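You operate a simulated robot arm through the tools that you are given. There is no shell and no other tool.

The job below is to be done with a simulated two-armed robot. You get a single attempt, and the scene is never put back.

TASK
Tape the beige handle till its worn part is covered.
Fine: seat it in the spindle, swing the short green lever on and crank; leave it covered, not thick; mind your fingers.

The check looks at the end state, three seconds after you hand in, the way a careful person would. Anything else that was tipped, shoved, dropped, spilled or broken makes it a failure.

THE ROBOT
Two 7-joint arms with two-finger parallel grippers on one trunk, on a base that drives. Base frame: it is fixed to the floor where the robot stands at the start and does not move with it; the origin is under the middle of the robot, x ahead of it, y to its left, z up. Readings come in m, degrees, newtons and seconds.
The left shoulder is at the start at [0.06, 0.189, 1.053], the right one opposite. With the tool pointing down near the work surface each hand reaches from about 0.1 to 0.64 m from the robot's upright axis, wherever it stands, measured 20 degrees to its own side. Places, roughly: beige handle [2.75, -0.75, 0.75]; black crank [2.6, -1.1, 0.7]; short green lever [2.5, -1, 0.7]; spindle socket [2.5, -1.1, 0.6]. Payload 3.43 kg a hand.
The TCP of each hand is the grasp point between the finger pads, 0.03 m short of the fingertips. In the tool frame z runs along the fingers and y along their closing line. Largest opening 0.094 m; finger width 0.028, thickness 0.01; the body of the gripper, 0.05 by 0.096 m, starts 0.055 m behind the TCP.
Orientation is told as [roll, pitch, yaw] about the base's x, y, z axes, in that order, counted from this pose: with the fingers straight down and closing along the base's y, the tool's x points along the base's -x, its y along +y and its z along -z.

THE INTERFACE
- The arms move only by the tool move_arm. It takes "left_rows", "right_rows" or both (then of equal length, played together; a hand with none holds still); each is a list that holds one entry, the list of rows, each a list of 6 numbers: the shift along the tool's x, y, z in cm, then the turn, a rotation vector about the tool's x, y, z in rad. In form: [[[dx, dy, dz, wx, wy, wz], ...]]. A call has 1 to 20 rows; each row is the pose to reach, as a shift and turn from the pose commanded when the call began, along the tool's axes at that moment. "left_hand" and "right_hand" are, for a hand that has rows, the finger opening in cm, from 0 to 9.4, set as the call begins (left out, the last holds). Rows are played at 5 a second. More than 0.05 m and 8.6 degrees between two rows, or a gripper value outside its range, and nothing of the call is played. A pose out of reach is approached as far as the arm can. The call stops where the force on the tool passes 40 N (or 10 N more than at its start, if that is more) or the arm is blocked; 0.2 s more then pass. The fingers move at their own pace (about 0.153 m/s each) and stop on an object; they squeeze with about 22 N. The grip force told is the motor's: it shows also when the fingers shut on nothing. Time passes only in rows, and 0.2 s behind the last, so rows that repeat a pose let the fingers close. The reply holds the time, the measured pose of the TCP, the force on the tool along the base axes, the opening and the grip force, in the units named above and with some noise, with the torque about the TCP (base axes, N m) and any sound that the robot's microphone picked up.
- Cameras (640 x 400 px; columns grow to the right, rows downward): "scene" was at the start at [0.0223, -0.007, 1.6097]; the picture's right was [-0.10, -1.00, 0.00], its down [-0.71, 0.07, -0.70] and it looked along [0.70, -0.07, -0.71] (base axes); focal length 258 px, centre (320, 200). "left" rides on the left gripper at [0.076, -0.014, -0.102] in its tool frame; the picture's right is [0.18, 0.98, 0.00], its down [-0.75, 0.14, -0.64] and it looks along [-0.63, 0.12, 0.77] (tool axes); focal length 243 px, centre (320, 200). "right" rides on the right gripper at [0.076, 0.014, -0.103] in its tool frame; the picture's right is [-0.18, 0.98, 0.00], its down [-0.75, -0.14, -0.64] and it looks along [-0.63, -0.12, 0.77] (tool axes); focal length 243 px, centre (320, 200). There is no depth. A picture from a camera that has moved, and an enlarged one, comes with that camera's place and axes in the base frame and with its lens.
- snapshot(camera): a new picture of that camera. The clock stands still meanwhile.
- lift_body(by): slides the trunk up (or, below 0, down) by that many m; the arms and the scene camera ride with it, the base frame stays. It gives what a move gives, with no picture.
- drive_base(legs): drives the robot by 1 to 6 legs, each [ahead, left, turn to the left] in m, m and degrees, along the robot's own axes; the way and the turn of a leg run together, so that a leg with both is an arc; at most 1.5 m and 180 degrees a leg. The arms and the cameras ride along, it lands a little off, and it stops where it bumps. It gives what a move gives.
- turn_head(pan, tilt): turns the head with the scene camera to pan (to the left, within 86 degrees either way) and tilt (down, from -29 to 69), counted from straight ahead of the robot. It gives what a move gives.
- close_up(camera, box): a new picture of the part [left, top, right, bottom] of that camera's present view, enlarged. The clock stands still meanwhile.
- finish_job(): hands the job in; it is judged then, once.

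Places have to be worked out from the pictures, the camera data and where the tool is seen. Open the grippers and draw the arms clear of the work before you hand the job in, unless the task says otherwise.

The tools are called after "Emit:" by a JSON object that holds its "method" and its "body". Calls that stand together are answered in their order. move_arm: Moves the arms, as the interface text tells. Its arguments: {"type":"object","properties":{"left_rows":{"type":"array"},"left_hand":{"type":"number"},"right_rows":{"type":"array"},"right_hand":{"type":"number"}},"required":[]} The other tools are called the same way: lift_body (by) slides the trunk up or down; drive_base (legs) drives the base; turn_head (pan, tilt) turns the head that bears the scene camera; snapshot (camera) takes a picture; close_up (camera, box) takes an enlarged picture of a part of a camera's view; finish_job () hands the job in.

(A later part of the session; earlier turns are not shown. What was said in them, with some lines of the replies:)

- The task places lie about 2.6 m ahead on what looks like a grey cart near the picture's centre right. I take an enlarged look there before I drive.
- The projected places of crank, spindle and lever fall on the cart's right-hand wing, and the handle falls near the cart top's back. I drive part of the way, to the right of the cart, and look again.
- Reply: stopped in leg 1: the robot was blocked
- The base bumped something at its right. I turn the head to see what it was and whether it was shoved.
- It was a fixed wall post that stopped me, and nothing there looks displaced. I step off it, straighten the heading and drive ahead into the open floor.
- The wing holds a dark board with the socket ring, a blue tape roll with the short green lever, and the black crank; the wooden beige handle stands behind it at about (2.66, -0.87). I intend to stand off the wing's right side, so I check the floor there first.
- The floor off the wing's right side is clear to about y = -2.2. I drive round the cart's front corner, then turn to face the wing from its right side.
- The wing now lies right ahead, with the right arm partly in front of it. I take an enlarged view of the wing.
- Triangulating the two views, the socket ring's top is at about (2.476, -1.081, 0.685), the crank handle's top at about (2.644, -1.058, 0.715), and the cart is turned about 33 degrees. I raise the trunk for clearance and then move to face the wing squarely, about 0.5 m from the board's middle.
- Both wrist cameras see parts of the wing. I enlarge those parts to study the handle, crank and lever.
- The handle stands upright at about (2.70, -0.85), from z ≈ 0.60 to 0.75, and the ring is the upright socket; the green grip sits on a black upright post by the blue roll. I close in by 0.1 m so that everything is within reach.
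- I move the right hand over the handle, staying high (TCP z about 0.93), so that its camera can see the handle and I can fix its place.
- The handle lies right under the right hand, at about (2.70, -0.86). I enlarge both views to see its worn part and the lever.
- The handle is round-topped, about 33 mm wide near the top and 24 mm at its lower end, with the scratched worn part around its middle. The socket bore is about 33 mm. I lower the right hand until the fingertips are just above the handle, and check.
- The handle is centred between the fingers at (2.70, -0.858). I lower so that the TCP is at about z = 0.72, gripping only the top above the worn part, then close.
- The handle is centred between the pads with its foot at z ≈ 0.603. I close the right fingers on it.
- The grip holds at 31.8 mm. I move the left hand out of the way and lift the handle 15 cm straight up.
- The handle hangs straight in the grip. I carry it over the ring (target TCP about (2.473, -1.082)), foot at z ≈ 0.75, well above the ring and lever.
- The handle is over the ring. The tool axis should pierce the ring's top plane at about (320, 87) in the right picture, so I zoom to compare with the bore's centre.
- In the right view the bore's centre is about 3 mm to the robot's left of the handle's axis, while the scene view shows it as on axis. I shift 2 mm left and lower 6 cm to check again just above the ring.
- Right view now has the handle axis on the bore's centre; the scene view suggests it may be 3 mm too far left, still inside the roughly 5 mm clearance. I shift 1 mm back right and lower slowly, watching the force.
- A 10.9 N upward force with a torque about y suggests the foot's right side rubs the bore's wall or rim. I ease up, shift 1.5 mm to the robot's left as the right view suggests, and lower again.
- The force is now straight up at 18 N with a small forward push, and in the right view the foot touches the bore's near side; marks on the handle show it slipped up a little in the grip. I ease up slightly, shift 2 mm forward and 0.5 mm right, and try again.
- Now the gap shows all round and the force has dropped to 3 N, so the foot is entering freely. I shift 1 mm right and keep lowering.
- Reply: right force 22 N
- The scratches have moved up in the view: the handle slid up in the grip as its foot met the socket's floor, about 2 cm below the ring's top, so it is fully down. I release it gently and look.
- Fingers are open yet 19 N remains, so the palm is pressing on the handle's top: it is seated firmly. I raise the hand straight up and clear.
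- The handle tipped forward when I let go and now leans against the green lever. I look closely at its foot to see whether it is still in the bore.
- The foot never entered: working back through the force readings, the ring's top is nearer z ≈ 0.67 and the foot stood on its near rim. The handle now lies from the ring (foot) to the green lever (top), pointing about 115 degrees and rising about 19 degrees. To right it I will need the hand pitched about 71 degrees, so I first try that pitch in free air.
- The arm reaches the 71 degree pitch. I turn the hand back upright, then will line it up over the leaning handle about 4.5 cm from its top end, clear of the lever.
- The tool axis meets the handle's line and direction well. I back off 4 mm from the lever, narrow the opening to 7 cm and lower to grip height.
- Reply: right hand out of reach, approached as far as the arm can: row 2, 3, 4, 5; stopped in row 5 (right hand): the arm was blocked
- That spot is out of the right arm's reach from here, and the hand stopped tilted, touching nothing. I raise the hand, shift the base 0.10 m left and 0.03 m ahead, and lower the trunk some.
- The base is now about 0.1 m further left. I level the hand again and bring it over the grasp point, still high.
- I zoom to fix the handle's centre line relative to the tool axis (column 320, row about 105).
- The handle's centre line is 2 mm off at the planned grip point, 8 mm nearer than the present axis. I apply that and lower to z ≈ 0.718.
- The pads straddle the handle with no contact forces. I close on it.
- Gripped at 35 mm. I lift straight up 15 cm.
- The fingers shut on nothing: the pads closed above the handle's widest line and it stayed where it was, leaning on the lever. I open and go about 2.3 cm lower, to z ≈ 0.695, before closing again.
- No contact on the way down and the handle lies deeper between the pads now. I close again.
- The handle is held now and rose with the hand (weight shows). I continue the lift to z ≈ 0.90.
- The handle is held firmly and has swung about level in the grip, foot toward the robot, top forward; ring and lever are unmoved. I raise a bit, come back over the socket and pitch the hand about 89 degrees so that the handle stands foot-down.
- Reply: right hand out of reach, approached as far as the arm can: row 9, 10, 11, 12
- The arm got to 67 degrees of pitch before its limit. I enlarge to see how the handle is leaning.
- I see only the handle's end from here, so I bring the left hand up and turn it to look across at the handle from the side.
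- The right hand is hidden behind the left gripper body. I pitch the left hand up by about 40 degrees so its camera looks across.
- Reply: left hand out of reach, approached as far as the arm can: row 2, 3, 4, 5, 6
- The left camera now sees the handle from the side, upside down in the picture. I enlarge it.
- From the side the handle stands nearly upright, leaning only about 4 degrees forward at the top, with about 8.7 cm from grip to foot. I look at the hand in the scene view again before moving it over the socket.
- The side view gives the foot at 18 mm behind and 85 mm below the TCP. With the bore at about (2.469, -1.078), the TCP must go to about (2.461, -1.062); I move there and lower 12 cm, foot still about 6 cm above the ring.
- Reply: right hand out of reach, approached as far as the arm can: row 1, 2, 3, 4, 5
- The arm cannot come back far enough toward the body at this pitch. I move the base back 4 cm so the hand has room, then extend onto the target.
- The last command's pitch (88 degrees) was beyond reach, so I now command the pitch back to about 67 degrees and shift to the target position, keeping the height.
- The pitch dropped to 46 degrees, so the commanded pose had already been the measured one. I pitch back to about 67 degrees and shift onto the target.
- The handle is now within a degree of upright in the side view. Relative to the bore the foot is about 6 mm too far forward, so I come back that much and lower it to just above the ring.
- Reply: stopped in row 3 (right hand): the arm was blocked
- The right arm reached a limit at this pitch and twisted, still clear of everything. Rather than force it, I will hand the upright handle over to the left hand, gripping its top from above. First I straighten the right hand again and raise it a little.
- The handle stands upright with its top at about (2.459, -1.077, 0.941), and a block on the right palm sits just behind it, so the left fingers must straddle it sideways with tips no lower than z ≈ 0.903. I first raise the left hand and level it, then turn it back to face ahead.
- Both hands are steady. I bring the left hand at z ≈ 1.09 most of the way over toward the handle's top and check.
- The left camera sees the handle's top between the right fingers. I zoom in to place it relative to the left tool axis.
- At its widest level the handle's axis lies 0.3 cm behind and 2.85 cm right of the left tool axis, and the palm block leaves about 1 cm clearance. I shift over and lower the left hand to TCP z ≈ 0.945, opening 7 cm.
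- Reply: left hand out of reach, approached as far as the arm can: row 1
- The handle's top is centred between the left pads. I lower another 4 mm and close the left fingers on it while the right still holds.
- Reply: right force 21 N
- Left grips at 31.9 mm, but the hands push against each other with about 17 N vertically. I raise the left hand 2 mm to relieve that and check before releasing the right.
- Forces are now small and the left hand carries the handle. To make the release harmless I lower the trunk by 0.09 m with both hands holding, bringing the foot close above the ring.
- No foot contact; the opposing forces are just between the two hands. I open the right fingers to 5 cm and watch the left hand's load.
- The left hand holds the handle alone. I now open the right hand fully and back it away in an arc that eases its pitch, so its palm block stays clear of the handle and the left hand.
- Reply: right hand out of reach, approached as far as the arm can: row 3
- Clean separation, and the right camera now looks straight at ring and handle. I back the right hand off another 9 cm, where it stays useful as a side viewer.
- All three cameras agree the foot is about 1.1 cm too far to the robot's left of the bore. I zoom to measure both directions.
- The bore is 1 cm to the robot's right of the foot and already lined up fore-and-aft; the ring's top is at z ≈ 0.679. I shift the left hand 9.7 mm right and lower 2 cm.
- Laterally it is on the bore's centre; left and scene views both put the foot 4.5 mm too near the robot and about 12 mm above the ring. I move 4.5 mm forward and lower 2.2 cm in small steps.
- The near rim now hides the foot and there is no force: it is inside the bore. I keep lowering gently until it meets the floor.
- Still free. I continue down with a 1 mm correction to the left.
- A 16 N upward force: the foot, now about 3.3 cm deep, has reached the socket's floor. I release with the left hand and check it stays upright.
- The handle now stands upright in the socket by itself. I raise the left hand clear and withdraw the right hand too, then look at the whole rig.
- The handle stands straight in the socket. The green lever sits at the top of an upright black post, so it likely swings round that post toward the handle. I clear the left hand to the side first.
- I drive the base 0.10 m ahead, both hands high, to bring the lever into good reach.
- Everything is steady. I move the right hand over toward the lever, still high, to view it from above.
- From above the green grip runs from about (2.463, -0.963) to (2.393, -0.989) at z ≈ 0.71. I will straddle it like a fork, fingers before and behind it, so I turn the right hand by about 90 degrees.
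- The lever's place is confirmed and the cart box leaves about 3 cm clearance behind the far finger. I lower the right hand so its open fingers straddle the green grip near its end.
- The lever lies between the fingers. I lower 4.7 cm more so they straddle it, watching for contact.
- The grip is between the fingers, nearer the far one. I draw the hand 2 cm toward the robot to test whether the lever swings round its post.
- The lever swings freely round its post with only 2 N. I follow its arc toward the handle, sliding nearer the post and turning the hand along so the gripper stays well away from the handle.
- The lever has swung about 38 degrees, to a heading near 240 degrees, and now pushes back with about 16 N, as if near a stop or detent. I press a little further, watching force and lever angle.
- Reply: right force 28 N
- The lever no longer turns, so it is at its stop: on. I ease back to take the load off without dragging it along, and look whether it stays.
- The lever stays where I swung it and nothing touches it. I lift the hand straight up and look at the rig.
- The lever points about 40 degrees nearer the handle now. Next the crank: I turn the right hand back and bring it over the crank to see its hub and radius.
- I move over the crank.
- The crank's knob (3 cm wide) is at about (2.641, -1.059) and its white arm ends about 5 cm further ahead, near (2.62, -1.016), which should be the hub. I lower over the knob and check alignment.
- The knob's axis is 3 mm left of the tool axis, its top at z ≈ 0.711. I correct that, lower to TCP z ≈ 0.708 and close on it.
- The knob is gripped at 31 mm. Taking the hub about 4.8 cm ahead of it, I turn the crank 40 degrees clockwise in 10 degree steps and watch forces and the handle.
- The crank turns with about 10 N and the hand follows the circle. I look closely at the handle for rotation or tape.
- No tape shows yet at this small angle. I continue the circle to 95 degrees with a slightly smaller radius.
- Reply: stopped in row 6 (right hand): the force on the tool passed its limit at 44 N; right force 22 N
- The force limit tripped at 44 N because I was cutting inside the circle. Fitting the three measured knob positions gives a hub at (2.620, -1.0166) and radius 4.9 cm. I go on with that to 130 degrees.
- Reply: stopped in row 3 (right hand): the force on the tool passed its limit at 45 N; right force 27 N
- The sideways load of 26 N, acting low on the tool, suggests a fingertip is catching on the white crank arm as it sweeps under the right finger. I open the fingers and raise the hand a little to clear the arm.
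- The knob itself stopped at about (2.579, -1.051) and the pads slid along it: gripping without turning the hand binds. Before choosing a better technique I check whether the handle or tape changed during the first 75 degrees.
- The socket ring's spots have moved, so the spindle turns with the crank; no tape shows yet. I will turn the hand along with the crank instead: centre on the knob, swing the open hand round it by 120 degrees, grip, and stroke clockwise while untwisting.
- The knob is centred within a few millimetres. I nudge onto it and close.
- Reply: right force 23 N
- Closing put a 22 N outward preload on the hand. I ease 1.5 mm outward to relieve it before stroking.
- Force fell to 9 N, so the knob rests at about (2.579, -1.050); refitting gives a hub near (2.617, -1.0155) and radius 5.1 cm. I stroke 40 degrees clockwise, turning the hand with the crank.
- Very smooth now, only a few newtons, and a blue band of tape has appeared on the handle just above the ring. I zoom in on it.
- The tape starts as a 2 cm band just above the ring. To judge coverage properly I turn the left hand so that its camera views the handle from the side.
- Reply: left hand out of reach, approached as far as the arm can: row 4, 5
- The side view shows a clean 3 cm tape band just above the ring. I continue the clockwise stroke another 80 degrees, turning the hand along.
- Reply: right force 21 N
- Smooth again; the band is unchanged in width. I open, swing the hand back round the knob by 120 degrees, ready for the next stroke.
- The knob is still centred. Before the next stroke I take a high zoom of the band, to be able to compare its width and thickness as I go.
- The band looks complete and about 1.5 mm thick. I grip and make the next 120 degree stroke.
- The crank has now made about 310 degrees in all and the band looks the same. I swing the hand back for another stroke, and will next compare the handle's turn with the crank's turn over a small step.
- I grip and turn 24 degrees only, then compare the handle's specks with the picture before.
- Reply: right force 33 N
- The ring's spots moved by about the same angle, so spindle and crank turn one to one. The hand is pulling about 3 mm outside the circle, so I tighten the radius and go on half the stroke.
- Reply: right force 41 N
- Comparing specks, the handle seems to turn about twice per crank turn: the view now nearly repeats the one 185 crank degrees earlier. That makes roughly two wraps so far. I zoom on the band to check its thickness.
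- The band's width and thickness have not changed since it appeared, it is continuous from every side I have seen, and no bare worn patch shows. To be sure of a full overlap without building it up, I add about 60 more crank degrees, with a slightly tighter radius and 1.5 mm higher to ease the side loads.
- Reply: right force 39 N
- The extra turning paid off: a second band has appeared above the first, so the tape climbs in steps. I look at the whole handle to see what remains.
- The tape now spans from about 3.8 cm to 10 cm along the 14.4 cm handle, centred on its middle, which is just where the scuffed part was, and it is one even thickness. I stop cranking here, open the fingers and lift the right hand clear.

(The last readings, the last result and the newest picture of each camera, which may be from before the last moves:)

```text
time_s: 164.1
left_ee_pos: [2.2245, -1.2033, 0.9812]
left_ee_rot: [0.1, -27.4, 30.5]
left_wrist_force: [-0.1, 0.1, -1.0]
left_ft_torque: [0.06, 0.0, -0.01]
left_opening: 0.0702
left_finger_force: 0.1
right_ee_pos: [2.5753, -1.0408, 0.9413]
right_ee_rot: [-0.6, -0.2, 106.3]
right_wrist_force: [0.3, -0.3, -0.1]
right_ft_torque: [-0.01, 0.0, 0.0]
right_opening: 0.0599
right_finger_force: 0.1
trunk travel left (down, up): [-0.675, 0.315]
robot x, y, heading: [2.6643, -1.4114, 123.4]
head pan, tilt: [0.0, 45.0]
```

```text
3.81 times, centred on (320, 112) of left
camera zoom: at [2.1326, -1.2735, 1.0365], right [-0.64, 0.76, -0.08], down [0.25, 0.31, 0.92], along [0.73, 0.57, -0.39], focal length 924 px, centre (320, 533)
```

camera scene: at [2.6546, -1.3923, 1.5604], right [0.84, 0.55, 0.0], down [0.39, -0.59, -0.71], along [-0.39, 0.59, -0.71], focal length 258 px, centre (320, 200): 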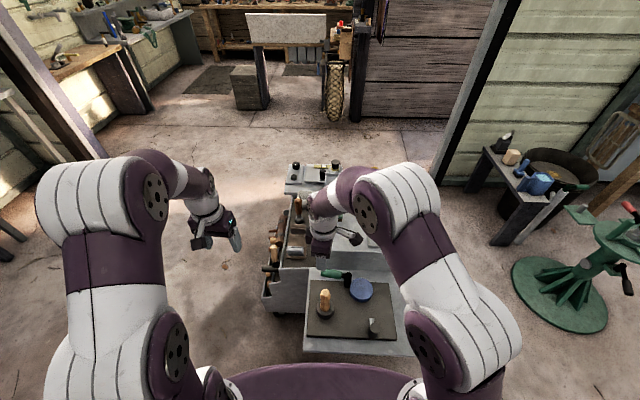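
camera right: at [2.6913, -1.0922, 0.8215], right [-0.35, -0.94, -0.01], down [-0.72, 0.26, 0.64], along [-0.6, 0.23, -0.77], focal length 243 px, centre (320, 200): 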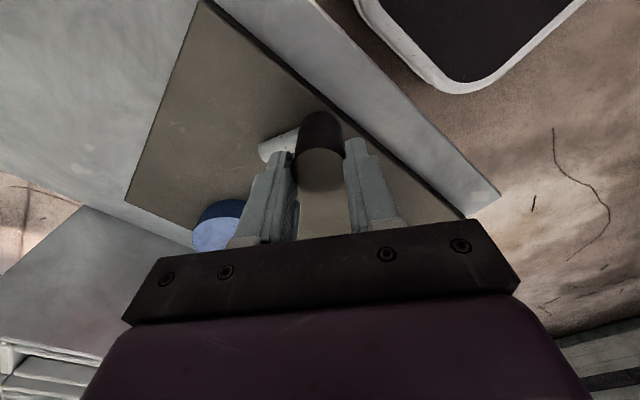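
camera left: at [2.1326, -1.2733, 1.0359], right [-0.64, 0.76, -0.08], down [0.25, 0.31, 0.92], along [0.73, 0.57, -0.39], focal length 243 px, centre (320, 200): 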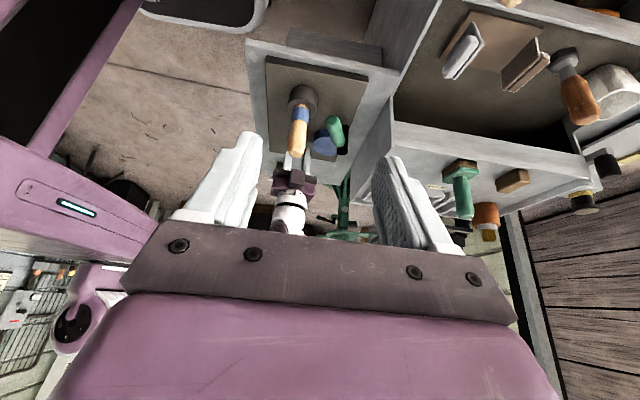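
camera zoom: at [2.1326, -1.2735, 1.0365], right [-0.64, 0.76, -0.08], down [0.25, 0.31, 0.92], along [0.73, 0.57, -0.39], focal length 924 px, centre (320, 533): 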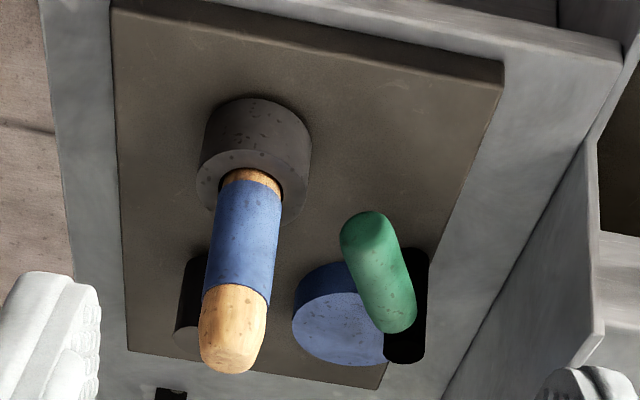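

Everything stands as it should. I bring the right camera over the handle for a closer look at the bare top, to be sure no worn part is left uncovered.

Emit:
{"method": "move_arm", "body": {"right_rows": [[[1.5, 3, 0, 0, 0, 0], [3, 6, 0, 0, 0, 0], [4.5, 9, 0, 0, 0, 0], [5, 11, 0, 0, 0, 0], [5, 11, 0, 0, 0, 0]]]}}

Emit:
{"method": "snapshot", "body": {"camera": "right"}}

Emit:
{"method": "close_up", "body": {"camera": "right", "box": [260, 60, 380, 180]}}

```text
time_s: 165.3
left_ee_pos: [2.2254, -1.2018, 0.9816]
left_ee_rot: [0.0, -27.3, 30.6]
left_wrist_force: [0.9, 0.0, 0.2]
left_ft_torque: [-0.03, -0.02, -0.02]
left_opening: 0.0699
left_finger_force: 0.1
right_ee_pos: [2.4814, -1.1191, 0.9408]
right_ee_rot: [-0.5, -0.1, 106.1]
right_wrist_force: [-0.5, 0.3, -0.8]
right_ft_torque: [-0.03, -0.03, 0.01]
right_opening: 0.0602
right_finger_force: 0.1
trunk travel left (down, up): [-0.675, 0.315]
robot x, y, heading: [2.6643, -1.4111, 123.6]
head pan, tilt: [0.0, 45.0]
```

```text
taken
camera right: at [2.4891, -1.1968, 1.0426], right [-1.0, -0.1, -0.01], down [-0.08, 0.76, 0.64], along [-0.06, 0.64, -0.76], focal length 243 px, centre (320, 200)
```

right: 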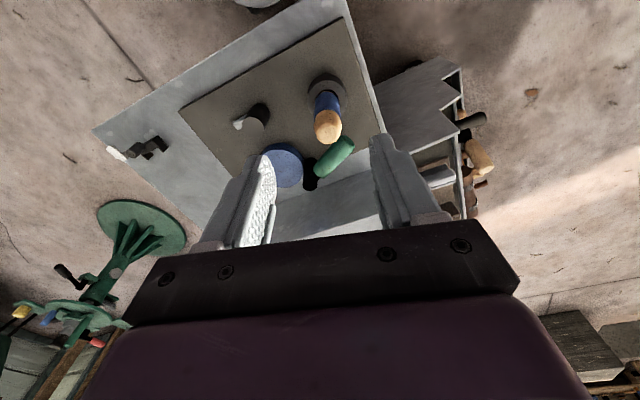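

```text
3.33 times, centred on (320, 120) of right
camera zoom: at [2.4891, -1.1968, 1.0426], right [-1.0, -0.1, -0.01], down [-0.08, 0.76, 0.64], along [-0.06, 0.64, -0.76], focal length 809 px, centre (320, 467)
```

zoom: 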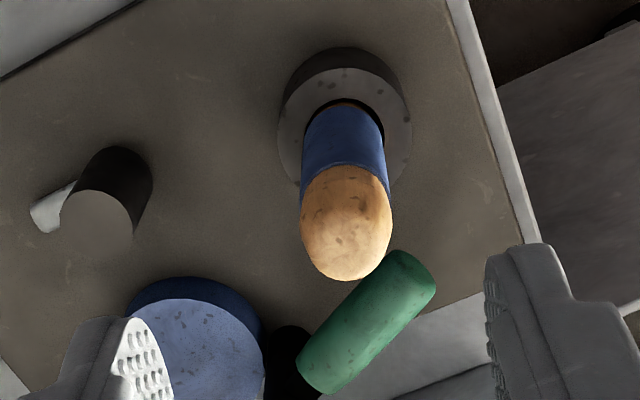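

The bare remainder is only the clean rounded end; the tape covers the handle's middle evenly. I withdraw both hands upward and back the base away.

Emit:
{"method": "move_arm", "body": {"right_rows": [[[0, 0, -4, 0, 0, 0], [2, -2, -8, 0, 0, 0], [5, -5, -10, 0, 0, 0], [8, -8, -10, 0, 0, 0]]], "left_rows": [[[0, 0, -2, 0, 0, 0], [0, 0, -4, 0, 0, 0], [0, 0, -6, 0, 0, 0], [0, 0, -6, 0, 0, 0]]]}}

Emit:
{"method": "drive_base", "body": {"legs": [[-0.3, 0, 0]]}}

Emit:
{"method": "snapshot", "body": {"camera": "scene"}}

Emit:
{"method": "close_up", "body": {"camera": "scene", "box": [270, 190, 410, 300]}}

```text
time_s: 166.3
left_ee_pos: [2.2317, -1.2228, 0.9897]
left_ee_rot: [0.1, -27.4, 30.5]
left_wrist_force: [0.7, 0.8, 0.4]
left_ft_torque: [-0.01, -0.01, 0.0]
left_opening: 0.0701
left_finger_force: 0.0
left hand out of reach, approached as far as the arm can: row 1, 2, 3, 4
right_ee_pos: [2.5822, -1.1747, 1.0409]
right_ee_rot: [-0.5, -0.2, 106.4]
right_wrist_force: [-0.4, -0.3, -0.9]
right_ft_torque: [0.02, 0.03, 0.0]
right_opening: 0.0601
right_finger_force: 0.1
trunk travel left (down, up): [-0.675, 0.315]
robot x, y, heading: [2.6639, -1.414, 123.6]
head pan, tilt: [0.0, 45.0]
```

```text
time_s: 168.3
left_ee_pos: [2.3973, -1.4721, 0.989]
left_ee_rot: [0.0, -27.5, 30.3]
left_wrist_force: [0.2, -1.1, 0.4]
left_ft_torque: [0.01, 0.01, 0.03]
left_opening: 0.0697
left_finger_force: 0.1
right_ee_pos: [2.7447, -1.4252, 1.0402]
right_ee_rot: [-0.5, -0.2, 106.0]
right_wrist_force: [-0.1, -0.1, 0.1]
right_ft_torque: [0.05, -0.01, 0.03]
right_opening: 0.0601
right_finger_force: 0.1
trunk travel left (down, up): [-0.675, 0.315]
robot x, y, heading: [2.8278, -1.6613, 122.9]
head pan, tilt: [0.0, 45.0]
```

```text
taken
camera scene: at [2.8185, -1.6447, 1.5604], right [0.84, 0.55, 0.0], down [0.39, -0.59, -0.71], along [-0.39, 0.59, -0.71], focal length 258 px, centre (320, 200)
```

scene: 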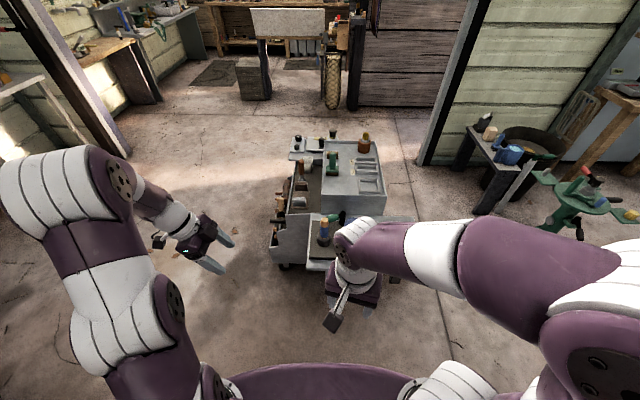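

```text
3.64 times, centred on (340, 245) of scene
camera zoom: at [2.8185, -1.6447, 1.5604], right [0.84, 0.55, 0.0], down [0.39, -0.59, -0.71], along [-0.39, 0.59, -0.71], focal length 938 px, centre (247, 36)
```

zoom: 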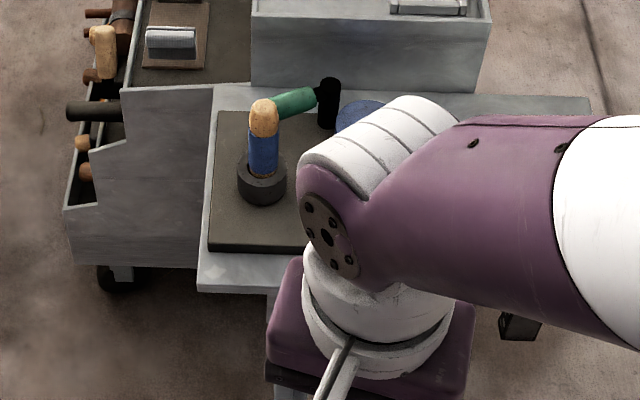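

The handle stands seated with its middle neatly taped, the lever is on, nothing else on the cart has moved, both grippers are open and clear. I hand the job in.

Emit:
{"method": "finish_job", "body": {}}

```text
The job is handed in.
```

The beige handle is taped and seated in the spindle, with the green lever swung on, and I've handed the job in. I don't have the verdict.

- **Tape:** it covers about 6 cm of the middle of the handle. It is one even thickness, with no bare patch visible from any side I looked at. I could not clearly tell the worn part apart from the scuffs on the rest of the wood. I judged it covered because the tape is centred on the middle, where the scuffs were. I stopped at about one and a quarter crank turns, just after the second stretch of tape appeared, so it would not get thick.
- **On the way:** the first time I let go of the handle in the socket, its foot was resting on the rim and it tipped over onto the green lever. I picked it up again and passed it to the other hand to seat it upright; the lever and ring had not moved. Early in the job, the base also bumped a fixed wall post. I saw nothing shifted there, and nothing else knocked over, dropped or moved.
- **At the end:** both grippers are open, and the arms and base are drawn back from the cart.
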